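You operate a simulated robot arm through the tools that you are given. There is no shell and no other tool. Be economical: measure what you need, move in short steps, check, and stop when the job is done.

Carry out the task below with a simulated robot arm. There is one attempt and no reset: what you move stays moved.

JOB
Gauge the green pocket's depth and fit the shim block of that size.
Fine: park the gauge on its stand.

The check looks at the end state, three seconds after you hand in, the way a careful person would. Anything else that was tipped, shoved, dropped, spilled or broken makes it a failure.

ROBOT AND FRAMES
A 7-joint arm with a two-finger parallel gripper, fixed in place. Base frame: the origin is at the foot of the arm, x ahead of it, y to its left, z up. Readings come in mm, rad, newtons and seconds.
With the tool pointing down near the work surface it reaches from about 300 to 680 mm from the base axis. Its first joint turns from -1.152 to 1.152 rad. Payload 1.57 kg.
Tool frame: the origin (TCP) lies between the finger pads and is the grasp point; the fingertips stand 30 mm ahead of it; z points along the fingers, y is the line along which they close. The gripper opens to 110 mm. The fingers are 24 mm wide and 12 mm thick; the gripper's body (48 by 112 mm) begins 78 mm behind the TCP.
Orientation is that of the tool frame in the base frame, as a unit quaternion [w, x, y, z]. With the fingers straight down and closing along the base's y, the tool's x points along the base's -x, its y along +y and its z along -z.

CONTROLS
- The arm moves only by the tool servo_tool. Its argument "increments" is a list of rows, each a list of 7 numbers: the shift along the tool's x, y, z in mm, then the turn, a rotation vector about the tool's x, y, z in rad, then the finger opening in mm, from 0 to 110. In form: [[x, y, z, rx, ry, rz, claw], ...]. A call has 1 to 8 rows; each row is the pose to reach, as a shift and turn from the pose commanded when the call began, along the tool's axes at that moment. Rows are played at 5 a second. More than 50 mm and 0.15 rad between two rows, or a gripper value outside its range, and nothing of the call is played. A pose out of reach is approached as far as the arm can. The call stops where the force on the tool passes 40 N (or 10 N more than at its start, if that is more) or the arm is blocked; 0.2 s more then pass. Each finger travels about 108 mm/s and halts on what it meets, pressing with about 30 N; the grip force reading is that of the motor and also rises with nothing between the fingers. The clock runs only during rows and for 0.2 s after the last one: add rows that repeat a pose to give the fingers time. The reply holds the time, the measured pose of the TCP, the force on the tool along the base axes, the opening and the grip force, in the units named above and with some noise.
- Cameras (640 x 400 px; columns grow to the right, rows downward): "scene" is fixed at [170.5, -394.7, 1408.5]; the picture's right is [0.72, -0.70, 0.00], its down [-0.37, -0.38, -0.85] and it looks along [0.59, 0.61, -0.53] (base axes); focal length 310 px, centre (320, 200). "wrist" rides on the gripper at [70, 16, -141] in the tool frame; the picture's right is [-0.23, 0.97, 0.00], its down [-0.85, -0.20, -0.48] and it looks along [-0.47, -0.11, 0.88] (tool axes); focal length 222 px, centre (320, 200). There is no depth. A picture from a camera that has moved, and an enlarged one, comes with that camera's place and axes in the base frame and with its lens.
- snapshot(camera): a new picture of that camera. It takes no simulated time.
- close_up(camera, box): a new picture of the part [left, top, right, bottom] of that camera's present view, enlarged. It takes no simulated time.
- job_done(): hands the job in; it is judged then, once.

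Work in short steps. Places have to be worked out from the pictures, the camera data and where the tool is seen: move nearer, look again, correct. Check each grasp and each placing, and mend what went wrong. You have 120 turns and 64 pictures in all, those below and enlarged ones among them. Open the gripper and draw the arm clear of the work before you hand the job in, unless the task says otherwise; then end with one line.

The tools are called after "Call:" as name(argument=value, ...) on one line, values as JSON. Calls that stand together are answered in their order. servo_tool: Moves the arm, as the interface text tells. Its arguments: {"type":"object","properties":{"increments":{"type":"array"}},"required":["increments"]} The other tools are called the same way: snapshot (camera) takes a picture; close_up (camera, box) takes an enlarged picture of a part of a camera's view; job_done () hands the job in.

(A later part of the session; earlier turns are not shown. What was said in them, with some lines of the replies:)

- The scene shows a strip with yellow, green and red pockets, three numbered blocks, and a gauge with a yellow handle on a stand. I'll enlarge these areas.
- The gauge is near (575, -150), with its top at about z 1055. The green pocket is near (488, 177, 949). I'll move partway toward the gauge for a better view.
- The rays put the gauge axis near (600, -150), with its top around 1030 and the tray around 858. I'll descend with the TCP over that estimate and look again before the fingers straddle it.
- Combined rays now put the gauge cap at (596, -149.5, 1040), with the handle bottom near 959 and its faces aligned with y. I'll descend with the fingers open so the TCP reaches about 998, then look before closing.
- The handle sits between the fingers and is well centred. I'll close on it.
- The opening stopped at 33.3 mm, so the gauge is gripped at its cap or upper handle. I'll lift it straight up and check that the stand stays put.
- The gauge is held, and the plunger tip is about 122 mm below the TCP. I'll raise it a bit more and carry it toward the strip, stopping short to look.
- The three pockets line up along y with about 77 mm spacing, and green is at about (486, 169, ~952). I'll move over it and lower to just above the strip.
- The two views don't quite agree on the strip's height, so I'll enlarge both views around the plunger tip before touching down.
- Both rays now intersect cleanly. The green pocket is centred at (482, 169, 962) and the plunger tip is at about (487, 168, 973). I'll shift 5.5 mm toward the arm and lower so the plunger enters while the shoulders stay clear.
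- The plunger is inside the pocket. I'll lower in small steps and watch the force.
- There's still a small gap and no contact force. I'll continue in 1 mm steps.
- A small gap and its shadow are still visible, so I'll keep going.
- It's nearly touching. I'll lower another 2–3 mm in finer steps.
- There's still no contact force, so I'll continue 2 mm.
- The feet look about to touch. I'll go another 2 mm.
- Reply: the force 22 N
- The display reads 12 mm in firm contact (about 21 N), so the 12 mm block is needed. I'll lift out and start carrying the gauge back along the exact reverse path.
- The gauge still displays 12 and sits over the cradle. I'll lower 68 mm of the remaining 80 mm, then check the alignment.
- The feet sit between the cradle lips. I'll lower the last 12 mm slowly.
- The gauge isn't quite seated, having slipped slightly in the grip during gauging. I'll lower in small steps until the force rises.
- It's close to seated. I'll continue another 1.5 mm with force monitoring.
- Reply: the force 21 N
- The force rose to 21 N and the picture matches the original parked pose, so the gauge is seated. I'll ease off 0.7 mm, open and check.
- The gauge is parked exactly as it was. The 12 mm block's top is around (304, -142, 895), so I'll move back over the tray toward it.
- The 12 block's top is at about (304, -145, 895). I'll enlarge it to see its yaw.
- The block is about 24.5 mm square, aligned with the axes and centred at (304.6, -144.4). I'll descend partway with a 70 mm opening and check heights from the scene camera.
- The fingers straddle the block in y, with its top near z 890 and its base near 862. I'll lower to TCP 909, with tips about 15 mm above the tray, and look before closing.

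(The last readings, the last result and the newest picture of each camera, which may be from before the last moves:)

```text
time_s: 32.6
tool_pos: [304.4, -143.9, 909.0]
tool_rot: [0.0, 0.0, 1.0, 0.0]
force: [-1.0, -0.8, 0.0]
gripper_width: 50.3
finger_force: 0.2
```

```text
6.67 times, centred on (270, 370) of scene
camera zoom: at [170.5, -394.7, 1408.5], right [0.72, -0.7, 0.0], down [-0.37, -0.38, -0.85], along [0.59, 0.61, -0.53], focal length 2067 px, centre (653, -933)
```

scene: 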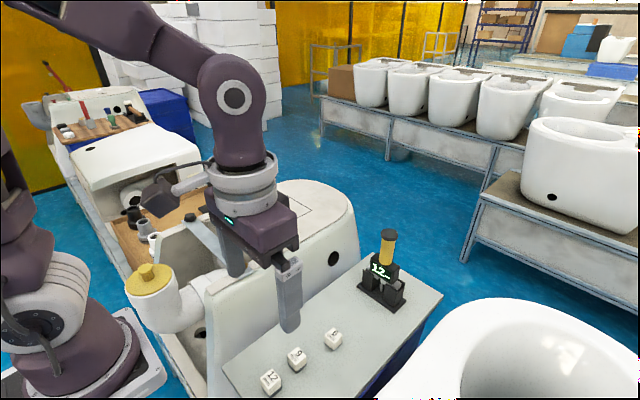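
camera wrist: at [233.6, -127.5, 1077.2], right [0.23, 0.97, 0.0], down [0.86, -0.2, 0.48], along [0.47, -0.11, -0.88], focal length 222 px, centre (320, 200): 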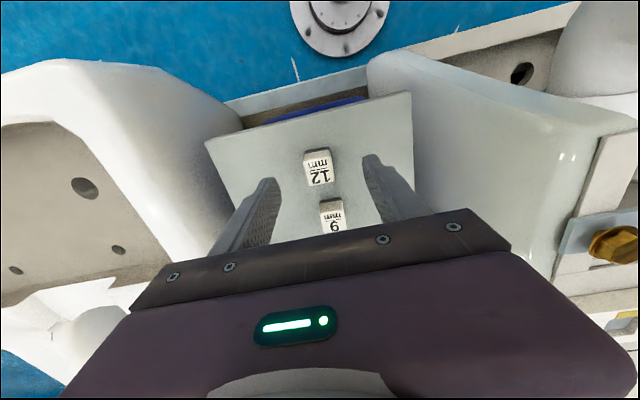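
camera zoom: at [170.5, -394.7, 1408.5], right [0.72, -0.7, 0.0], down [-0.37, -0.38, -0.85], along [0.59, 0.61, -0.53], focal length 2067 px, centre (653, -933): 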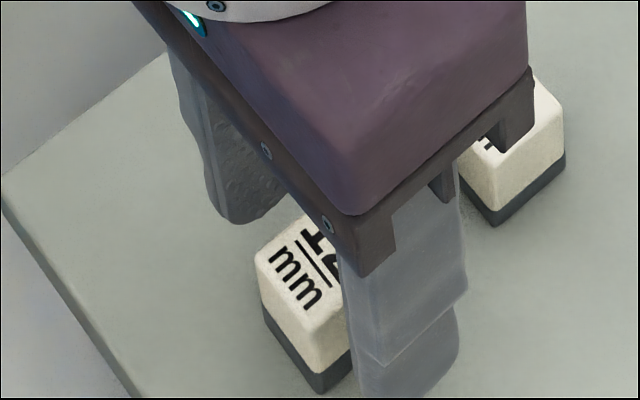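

The block is centred between the fingers. I'll close on it.

Call:
servo_tool(increments=[[0, 0, 0, 0, 0, 0, 35], [0, 0, 0, 0, 0, 0, 25], [0, 0, 0, 0, 0, 0, 15], [0, 0, 0, 0, 0, 0, 10], [0, 0, 0, 0, 0, 0, 10]])

Call:
servo_tool(increments=[[0, 0, -5, 0, 0, 0, 10], [0, 0, -20, 0, 0, 0, 10], [0, 0, -50, 0, 0, 0, 10], [0, 0, -90, 0, 0, 0, 10], [0, 0, -90, 0, 0, 0, 10]])

Call:
close_up(camera="wrist", box=[240, 100, 400, 250])

Call:
close_up(camera="scene", box=[220, 290, 320, 360])

```text
time_s: 33.8
tool_pos: [304.3, -144.1, 909.3]
tool_rot: [-0.001, 0.001, 1.0, 0.0]
force: [-0.1, -0.3, -0.7]
gripper_width: 23.5
finger_force: 30.5
```

```text
time_s: 35.0
tool_pos: [306.2, -142.8, 998.2]
tool_rot: [0.0, 0.0, 1.0, 0.0]
force: [-0.1, -0.3, 0.1]
gripper_width: 9.9
finger_force: 0.0
```

```text
2.67 times, centred on (320, 175) of wrist
camera zoom: at [237.0, -127.4, 1139.9], right [0.23, 0.97, 0.0], down [0.85, -0.2, 0.48], along [0.47, -0.11, -0.88], focal length 592 px, centre (320, 267)
```

zoom: 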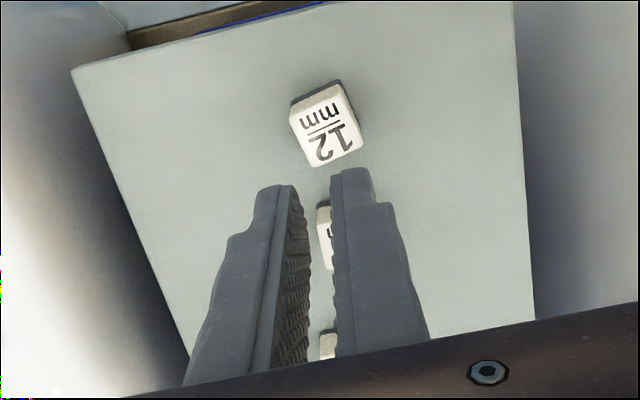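

```text
5.71 times, centred on (270, 325) of scene
camera zoom: at [170.5, -394.7, 1408.5], right [0.72, -0.7, 0.0], down [-0.37, -0.38, -0.85], along [0.59, 0.61, -0.53], focal length 1772 px, centre (606, -514)
```

zoom: 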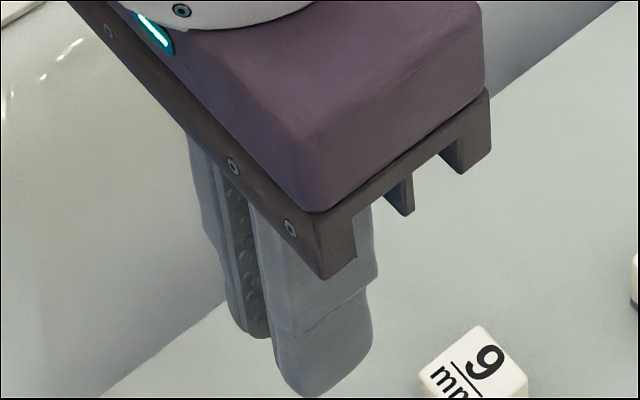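

The grip was too shallow: it slipped off the top edge and left the block upright but turned slightly. I'll enlarge it to measure its new pose.

Call:
close_up(camera="wrist", box=[295, 120, 355, 170])

```text
8.00 times, centred on (325, 145) of wrist
camera zoom: at [237.0, -127.4, 1139.9], right [0.23, 0.97, 0.0], down [0.85, -0.2, 0.48], along [0.47, -0.11, -0.88], focal length 1777 px, centre (280, 640)
```

zoom: 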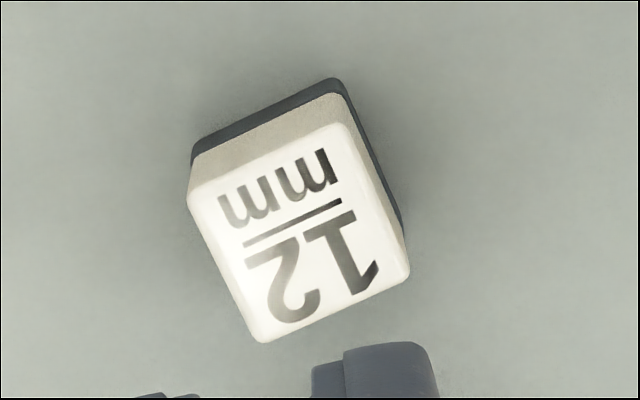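

The block is upright, centred at (309, -141), and turned about +11° about vertical. I'll open, turn the tool to match and descend to TCP 901 for a deeper grip.

Call:
servo_tool(increments=[[-2.5, 2, 0, 0, 0, -0.1, 50], [-2.5, 2, 0, 0, 0, -0.19, 65], [-2.5, 2, 30, 0, 0, -0.19, 65], [-2.5, 2, 60, 0, 0, -0.19, 65], [-2.5, 2, 80, 0, 0, -0.19, 60], [-2.5, 2, 80, 0, 0, -0.19, 55]])

Call:
close_up(camera="wrist", box=[260, 120, 380, 220])

```text
time_s: 36.4
tool_pos: [307.9, -141.5, 918.7]
tool_rot: [0.0, -0.095, 0.996, 0.0]
force: [0.3, 0.3, 0.5]
gripper_width: 55.0
finger_force: 0.1
```

```text
4.00 times, centred on (320, 170) of wrist
camera zoom: at [235.7, -139.5, 1060.1], right [0.04, 1.0, 0.0], down [0.88, -0.03, 0.48], along [0.48, -0.02, -0.88], focal length 888 px, centre (320, 320)
```

zoom: 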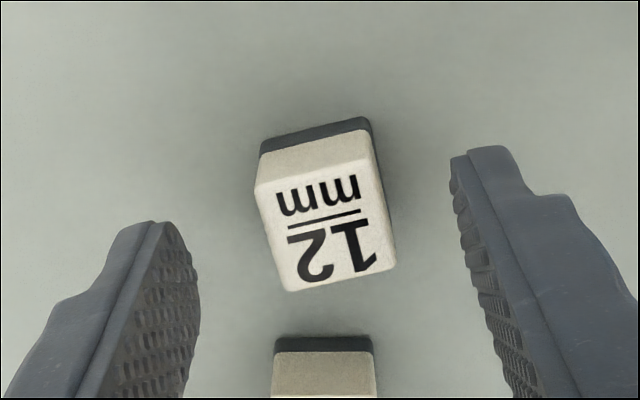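

The block is centred and parallel with the fingers. I'll lower 18 mm and close.

Call:
servo_tool(increments=[[0, 0, 9, 0, 0, 0, 55], [0, 0, 18, 0, 0, 0, 50], [0, 0, 18, 0, 0, 0, 35], [0, 0, 18, 0, 0, 0, 25], [0, 0, 18, 0, 0, 0, 10], [0, 0, 18, 0, 0, 0, 10], [0, 0, 18, 0, 0, 0, 10]])

Call:
servo_tool(increments=[[0, 0, -3, 0, 0, 0, 10], [0, 0, -8, 0, 0, 0, 10], [0, 0, -15, 0, 0, 0, 10], [0, 0, -15, 0, 0, 0, 10]])

Call:
close_up(camera="wrist", box=[260, 120, 380, 220])

```text
time_s: 38.0
tool_pos: [307.1, -141.5, 900.5]
tool_rot: [0.0, -0.095, 0.995, 0.0]
force: [-0.4, -0.1, 0.9]
gripper_width: 23.8
finger_force: 30.2
```

```text
time_s: 39.0
tool_pos: [307.8, -141.1, 916.1]
tool_rot: [0.0, -0.095, 0.995, 0.0]
force: [-0.1, -0.3, 0.1]
gripper_width: 23.3
finger_force: 30.3
```

```text
4.00 times, centred on (320, 170) of wrist
camera zoom: at [236.4, -140.5, 1058.1], right [0.04, 1.0, 0.0], down [0.88, -0.03, 0.48], along [0.48, -0.02, -0.88], focal length 888 px, centre (320, 320)
```

zoom: 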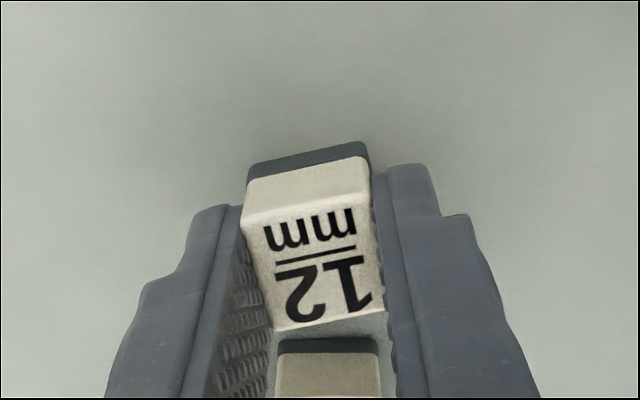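

The block is held and rising with the fingers. I'll lift further, turn back square, and move forward along the tray before crossing to the strip.

Call:
servo_tool(increments=[[0, 0, -30, 0, 0, 0.06, 10], [0, 0, -60, 0, 0, 0.12, 10], [0, 0, -100, 0, 0, 0.19, 10], [0, 0, -140, 0, 0, 0.19, 10], [0, 0, -150, 0, 0, 0.19, 10]])

Call:
close_up(camera="wrist", box=[260, 120, 380, 220])

Call:
snapshot(camera="scene")

```text
time_s: 40.2
tool_pos: [307.6, -141.3, 1067.5]
tool_rot: [0.0, 0.001, 1.0, -0.001]
force: [0.1, 0.3, -1.4]
gripper_width: 23.6
finger_force: 29.9
```

```text
4.00 times, centred on (320, 170) of wrist
camera zoom: at [238.0, -126.9, 1209.0], right [0.23, 0.97, 0.0], down [0.86, -0.2, 0.48], along [0.47, -0.11, -0.88], focal length 888 px, centre (320, 320)
```

zoom: 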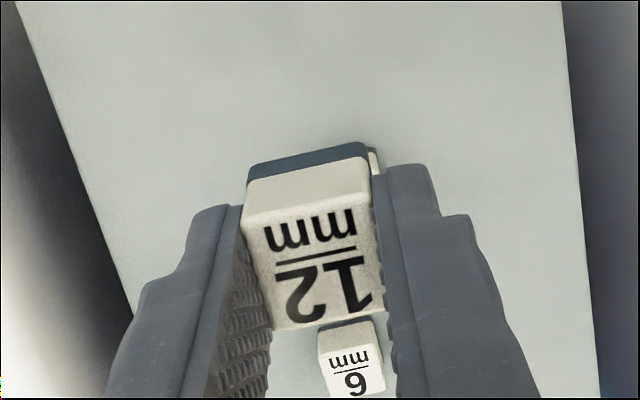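

```text
14 pictures are left
```

scene: 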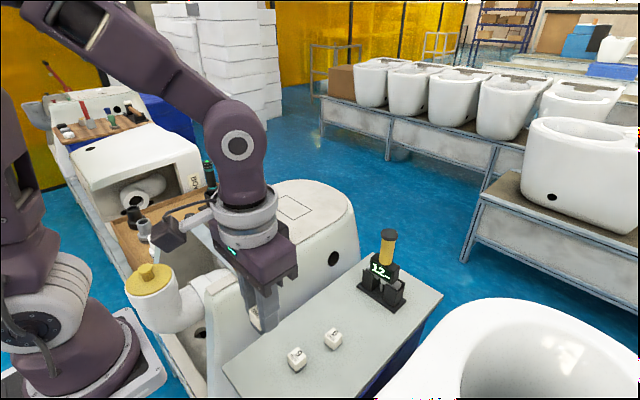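

The block is firmly held and square to the fingers. I'll carry it forward and across to just short of the green pocket.

Call:
servo_tool(increments=[[-45, 0, 0, 0, 0, 0, 10], [-90, 0, 0, 0, 0, 0, 10], [-130, 20, 0, 0, 0, 0, 10], [-147, 60, 0, 0, 0, 0, 10], [-147, 105, 0, 0, 0, 0, 10], [-147, 150, 0, 0, 0, 0, 10], [-147, 195, 0, 0, 0, 0, 10], [-147, 230, 0, 0, 0, 0, 10]])

Call:
servo_tool(increments=[[0, 40, 0, 0, 0, 0, 10], [0, 80, 0, 0, 0, 0, 10], [0, 80, 0, 0, 0, 0, 10]])

Call:
close_up(camera="wrist", box=[260, 100, 380, 200])

```text
time_s: 42.0
tool_pos: [454.0, 88.7, 1065.5]
tool_rot: [0.0, 0.001, 1.0, 0.0]
force: [0.0, 0.4, 0.3]
gripper_width: 23.5
finger_force: 29.4
```

```text
time_s: 42.8
tool_pos: [452.8, 168.1, 1066.8]
tool_rot: [-0.001, 0.0, 1.0, 0.0]
force: [-0.1, -0.6, -0.1]
gripper_width: 23.5
finger_force: 29.5
```

```text
4.00 times, centred on (320, 150) of wrist
camera zoom: at [383.5, 184.5, 1207.8], right [0.23, 0.97, 0.0], down [0.85, -0.2, 0.48], along [0.47, -0.11, -0.88], focal length 888 px, centre (320, 400)
```

zoom: 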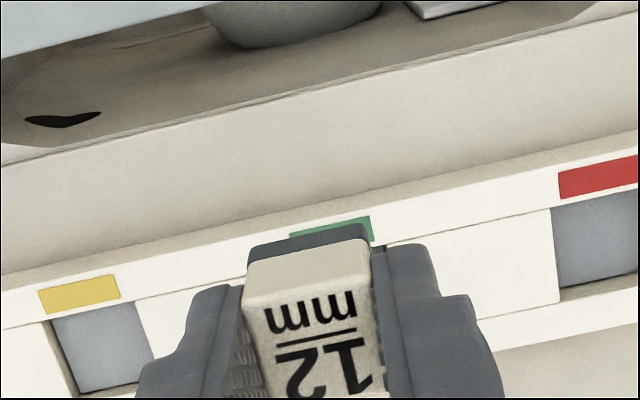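

From sharper corner measurements, the pocket spans about 27–28 mm and is centred at (484.8, 169.9) with its rim near z 960. The block is about 24 mm, so I have around 1.7 mm per side. I'll move over the pocket and lower to just above the rim.

Call:
servo_tool(increments=[[-30, 1.4, 0, 0, 0, 0, 10], [-30, 1.4, 20, 0, 0, 0, 10], [-30, 1.4, 40, 0, 0, 0, 10], [-30, 1.4, 52, 0, 0, 0, 10], [-30, 1.4, 52, 0, 0, 0, 10]])

Call:
close_up(camera="scene", box=[230, 185, 290, 225])

```text
time_s: 44.0
tool_pos: [485.8, 168.0, 1014.1]
tool_rot: [-0.001, 0.0, 1.0, 0.001]
force: [0.2, -0.2, 0.8]
gripper_width: 23.1
finger_force: 29.8
```

```text
10.00 times, centred on (260, 205) of scene
camera zoom: at [170.5, -394.7, 1408.5], right [0.72, -0.7, 0.0], down [-0.37, -0.38, -0.85], along [0.59, 0.61, -0.53], focal length 3101 px, centre (920, 150)
```

zoom: 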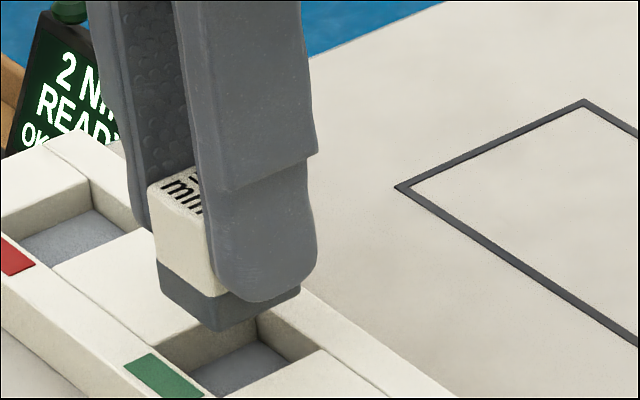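

Assuming pure vertical motion, the block's projected base lands on the pocket centre after about 18.5 mm, so it's well aligned. I'll lower 15 mm and recheck.

Call:
servo_tool(increments=[[0, 0, 5, 0, 0, 0, 10], [0, 0, 10, 0, 0, 0, 10], [0, 0, 15, 0, 0, 0, 10], [0, 0, 15, 0, 0, 0, 10], [0, 0, 15, 0, 0, 0, 10]])

Call:
close_up(camera="scene", box=[230, 190, 290, 230])

Call:
close_up(camera="wrist", box=[260, 120, 380, 200])

```text
time_s: 45.2
tool_pos: [485.1, 168.2, 998.8]
tool_rot: [0.0, 0.0, 1.0, 0.0]
force: [0.0, 0.8, 0.4]
gripper_width: 23.6
finger_force: 29.7
```

```text
10.00 times, centred on (260, 210) of scene
camera zoom: at [170.5, -394.7, 1408.5], right [0.72, -0.7, 0.0], down [-0.37, -0.38, -0.85], along [0.59, 0.61, -0.53], focal length 3101 px, centre (920, 100)
```

zoom: 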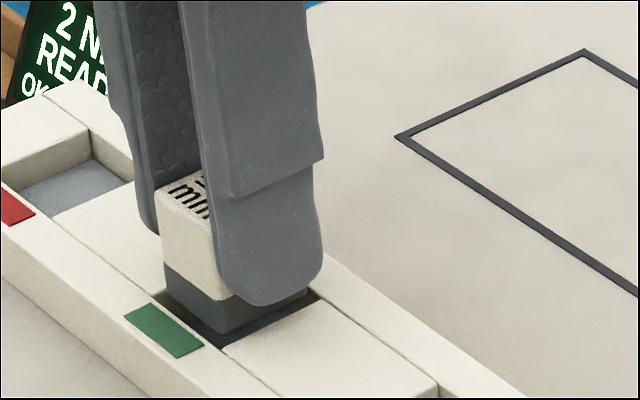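

```text
5.00 times, centred on (320, 160) of wrist
camera zoom: at [415.5, 183.8, 1140.5], right [0.23, 0.97, 0.0], down [0.85, -0.2, 0.48], along [0.47, -0.11, -0.88], focal length 1111 px, centre (320, 400)
```

zoom: 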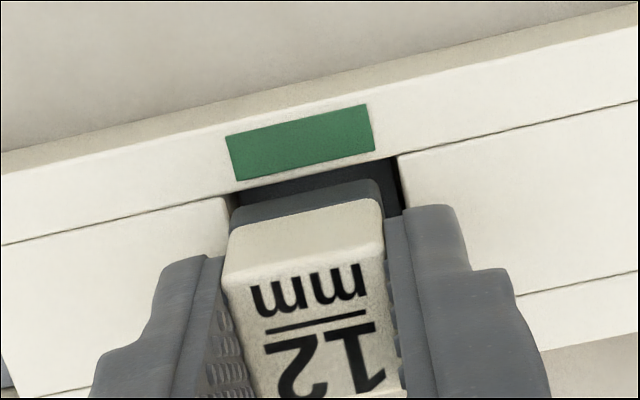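

From above, the block's base sits about 1.5 mm too far toward -y, which agrees with the measured y of 168.2. I'll shift +1.5 mm in y, lower gently 4 mm, and check the force.

Call:
servo_tool(increments=[[0, 1.5, 0, 0, 0, 0, 10], [0, 1.5, 0, 0, 0, 0, 10], [0, 1.5, 1.5, 0, 0, 0, 10], [0, 1.5, 3, 0, 0, 0, 10], [0, 1.5, 4, 0, 0, 0, 10], [0, 1.5, 4, 0, 0, 0, 10]])

Call:
close_up(camera="wrist", box=[260, 120, 380, 200])

```text
time_s: 46.6
tool_pos: [484.8, 169.3, 994.4]
tool_rot: [0.0, 0.0, 1.0, 0.0]
force: [0.8, 0.4, 0.0]
gripper_width: 23.6
finger_force: 30.0
```

```text
5.00 times, centred on (320, 160) of wrist
camera zoom: at [415.2, 185.6, 1136.9], right [0.23, 0.97, 0.0], down [0.86, -0.2, 0.48], along [0.47, -0.11, -0.88], focal length 1111 px, centre (320, 400)
```

zoom: 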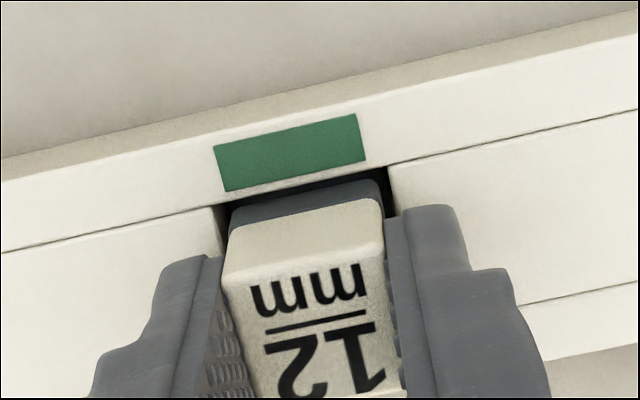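

It's now centred in y with no contact force. I'll continue down 5 mm slowly.

Call:
servo_tool(increments=[[0, 0, 1, 0, 0, 0, 10], [0, 0, 2, 0, 0, 0, 10], [0, 0, 3, 0, 0, 0, 10], [0, 0, 4, 0, 0, 0, 10], [0, 0, 5, 0, 0, 0, 10], [0, 0, 5, 0, 0, 0, 10]])

Call:
close_up(camera="scene", box=[230, 190, 290, 230])

```text
time_s: 48.0
tool_pos: [484.2, 171.0, 990.6]
tool_rot: [0.0, 0.0, 1.0, 0.0]
force: [-0.3, -0.2, -0.1]
gripper_width: 23.5
finger_force: 30.4
```

```text
10.00 times, centred on (260, 210) of scene
camera zoom: at [170.5, -394.7, 1408.5], right [0.72, -0.7, 0.0], down [-0.37, -0.38, -0.85], along [0.59, 0.61, -0.53], focal length 3101 px, centre (920, 100)
```

zoom: 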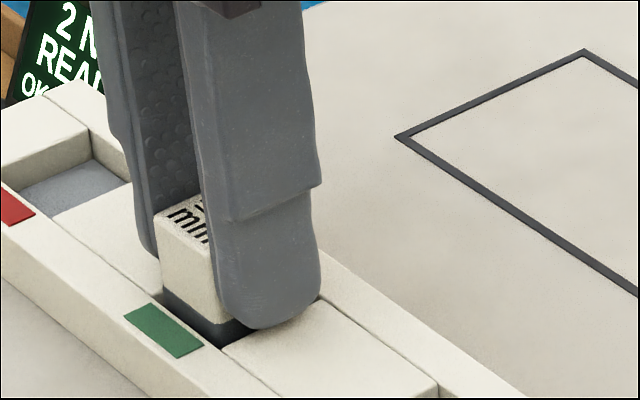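

The base is entering the pocket and the fingertips are close to the strip surface. I'll feel for contact over the next 2 mm.

Call:
servo_tool(increments=[[0, 0, 0.7, 0, 0, 0, 10], [0, 0, 1.4, 0, 0, 0, 10], [0, 0, 2, 0, 0, 0, 10], [0, 0, 2, 0, 0, 0, 10]])

```text
time_s: 49.0
tool_pos: [483.7, 170.7, 987.5]
tool_rot: [0.0, -0.001, 1.0, 0.0]
force: [0.0, 0.0, -0.8]
gripper_width: 23.6
finger_force: 30.4
```

There's no contact yet, so I'll go another 2 mm.

Call:
servo_tool(increments=[[0, 0, 0.7, 0, 0, 0, 10], [0, 0, 1.4, 0, 0, 0, 10], [0, 0, 2, 0, 0, 0, 10], [0, 0, 2, 0, 0, 0, 10]])

Call:
close_up(camera="scene", box=[230, 190, 290, 230])

```text
time_s: 50.0
tool_pos: [485.4, 170.9, 986.6]
tool_rot: [0.002, 0.0, 1.0, 0.001]
force: [-4.7, 1.6, 25.7]
gripper_width: 23.4
finger_force: 30.0
```

```text
10.00 times, centred on (260, 210) of scene
camera zoom: at [170.0, -394.8, 1408.6], right [0.72, -0.7, 0.0], down [-0.37, -0.38, -0.85], along [0.59, 0.61, -0.53], focal length 3101 px, centre (920, 100)
```

zoom: 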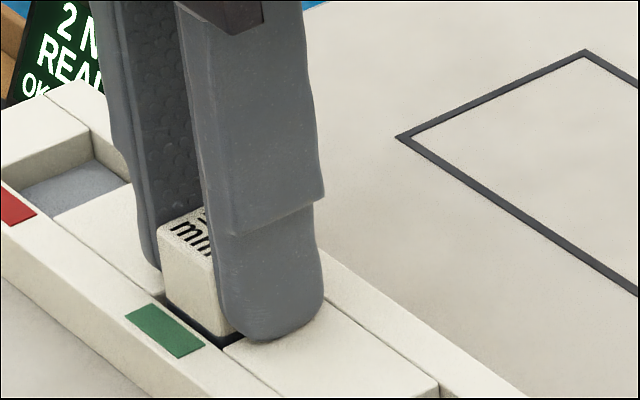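

Contact is at 26 N, with the dark base nearly all inside the pocket. I'll back off 1 mm, release and lift away.

Call:
servo_tool(increments=[[0, 0, -1.5, 0, 0, 0, 10], [0, 0, -1.5, 0, 0, 0, 10], [0, 0, -1.5, 0, 0, 0, 40], [0, 0, -1.5, 0, 0, 0, 60], [0, 0, -1.5, 0, 0, 0, 60]])

Call:
servo_tool(increments=[[0, 0, -15, 0, 0, 0, 60], [0, 0, -40, 0, 0, 0, 60], [0, 0, -80, 0, 0, 0, 60], [0, 0, -120, 0, 0, 0, 60], [0, 0, -120, 0, 0, 0, 60]])

Call:
close_up(camera="scene", box=[230, 190, 290, 230])

Call:
close_up(camera="wrist", box=[260, 100, 400, 190])

```text
time_s: 51.2
tool_pos: [484.7, 169.9, 987.0]
tool_rot: [0.0, 0.0, 1.0, 0.0]
force: [-0.2, 0.3, -0.3]
gripper_width: 59.9
finger_force: 0.1
```

```text
time_s: 52.4
tool_pos: [487.6, 168.7, 1107.1]
tool_rot: [0.0, 0.0, 1.0, 0.0]
force: [0.0, 0.5, -0.1]
gripper_width: 59.9
finger_force: 0.0
```

```text
10.00 times, centred on (260, 210) of scene
camera zoom: at [170.5, -394.7, 1408.5], right [0.72, -0.7, 0.0], down [-0.37, -0.38, -0.85], along [0.59, 0.61, -0.53], focal length 3101 px, centre (920, 100)
```

zoom: 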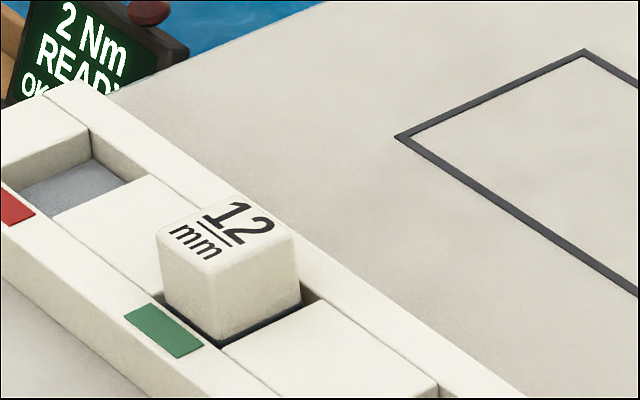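

```text
4.44 times, centred on (330, 145) of wrist
camera zoom: at [417.3, 185.6, 1248.6], right [0.23, 0.97, 0.0], down [0.85, -0.2, 0.48], along [0.47, -0.11, -0.88], focal length 987 px, centre (276, 444)
```

zoom: 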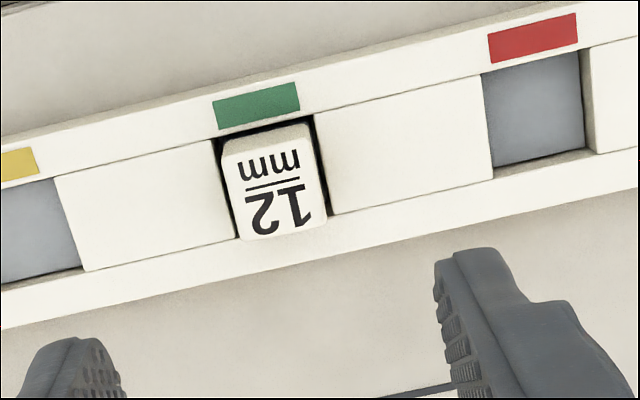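

The block sits level in the green pocket with its dark band fully sunk. I'll raise the arm further clear and take one overall check.

Call:
servo_tool(increments=[[0, 0, -40, 0, 0, 0, 80], [20, -40, -80, 0, 0, 0, 110], [40, -80, -110, 0, 0, 0, 110], [40, -80, -110, 0, 0, 0, 110]])

Call:
snapshot(camera="scene")

Call:
close_up(camera="scene", box=[245, 200, 275, 230])

```text
refused: row 2 steps farther than a row can; nothing moved
```

```text
4 pictures are left
```

scene: 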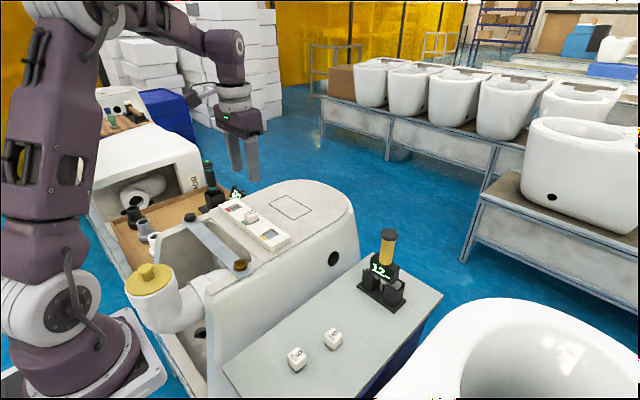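

```text
13.33 times, centred on (260, 215) of scene
camera zoom: at [170.5, -394.7, 1408.5], right [0.72, -0.7, 0.0], down [-0.37, -0.38, -0.85], along [0.59, 0.61, -0.53], focal length 4134 px, centre (1120, 0)
```

zoom: 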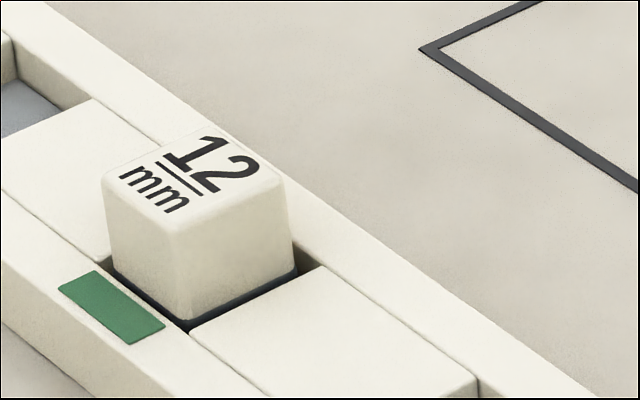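

The block is seated flat, the gauge is parked, and the other blocks are undisturbed. That last call was refused for too large a step, so I'll retract straight up in smaller ones.

Call:
servo_tool(increments=[[0, 0, -30, 0, 0, 0, 80], [0, 0, -60, 0, 0, 0, 110], [0, 0, -90, 0, 0, 0, 110], [0, 0, -90, 0, 0, 0, 110]])

```text
time_s: 53.4
tool_pos: [485.1, 171.2, 1198.6]
tool_rot: [0.0, -0.001, 1.0, 0.0]
force: [-0.2, 0.7, -0.3]
gripper_width: 110.1
finger_force: 0.0
```

The arm is clear and the gripper is open, so I'm handing in.

Call:
job_done()

```text
The job is handed in.
```

The green pocket gauged 12 mm, the 12 mm shim block is seated flat in it, and the gauge is back on its stand; my first grip on the block slipped and turned it slightly on the tray, but the second grip held.
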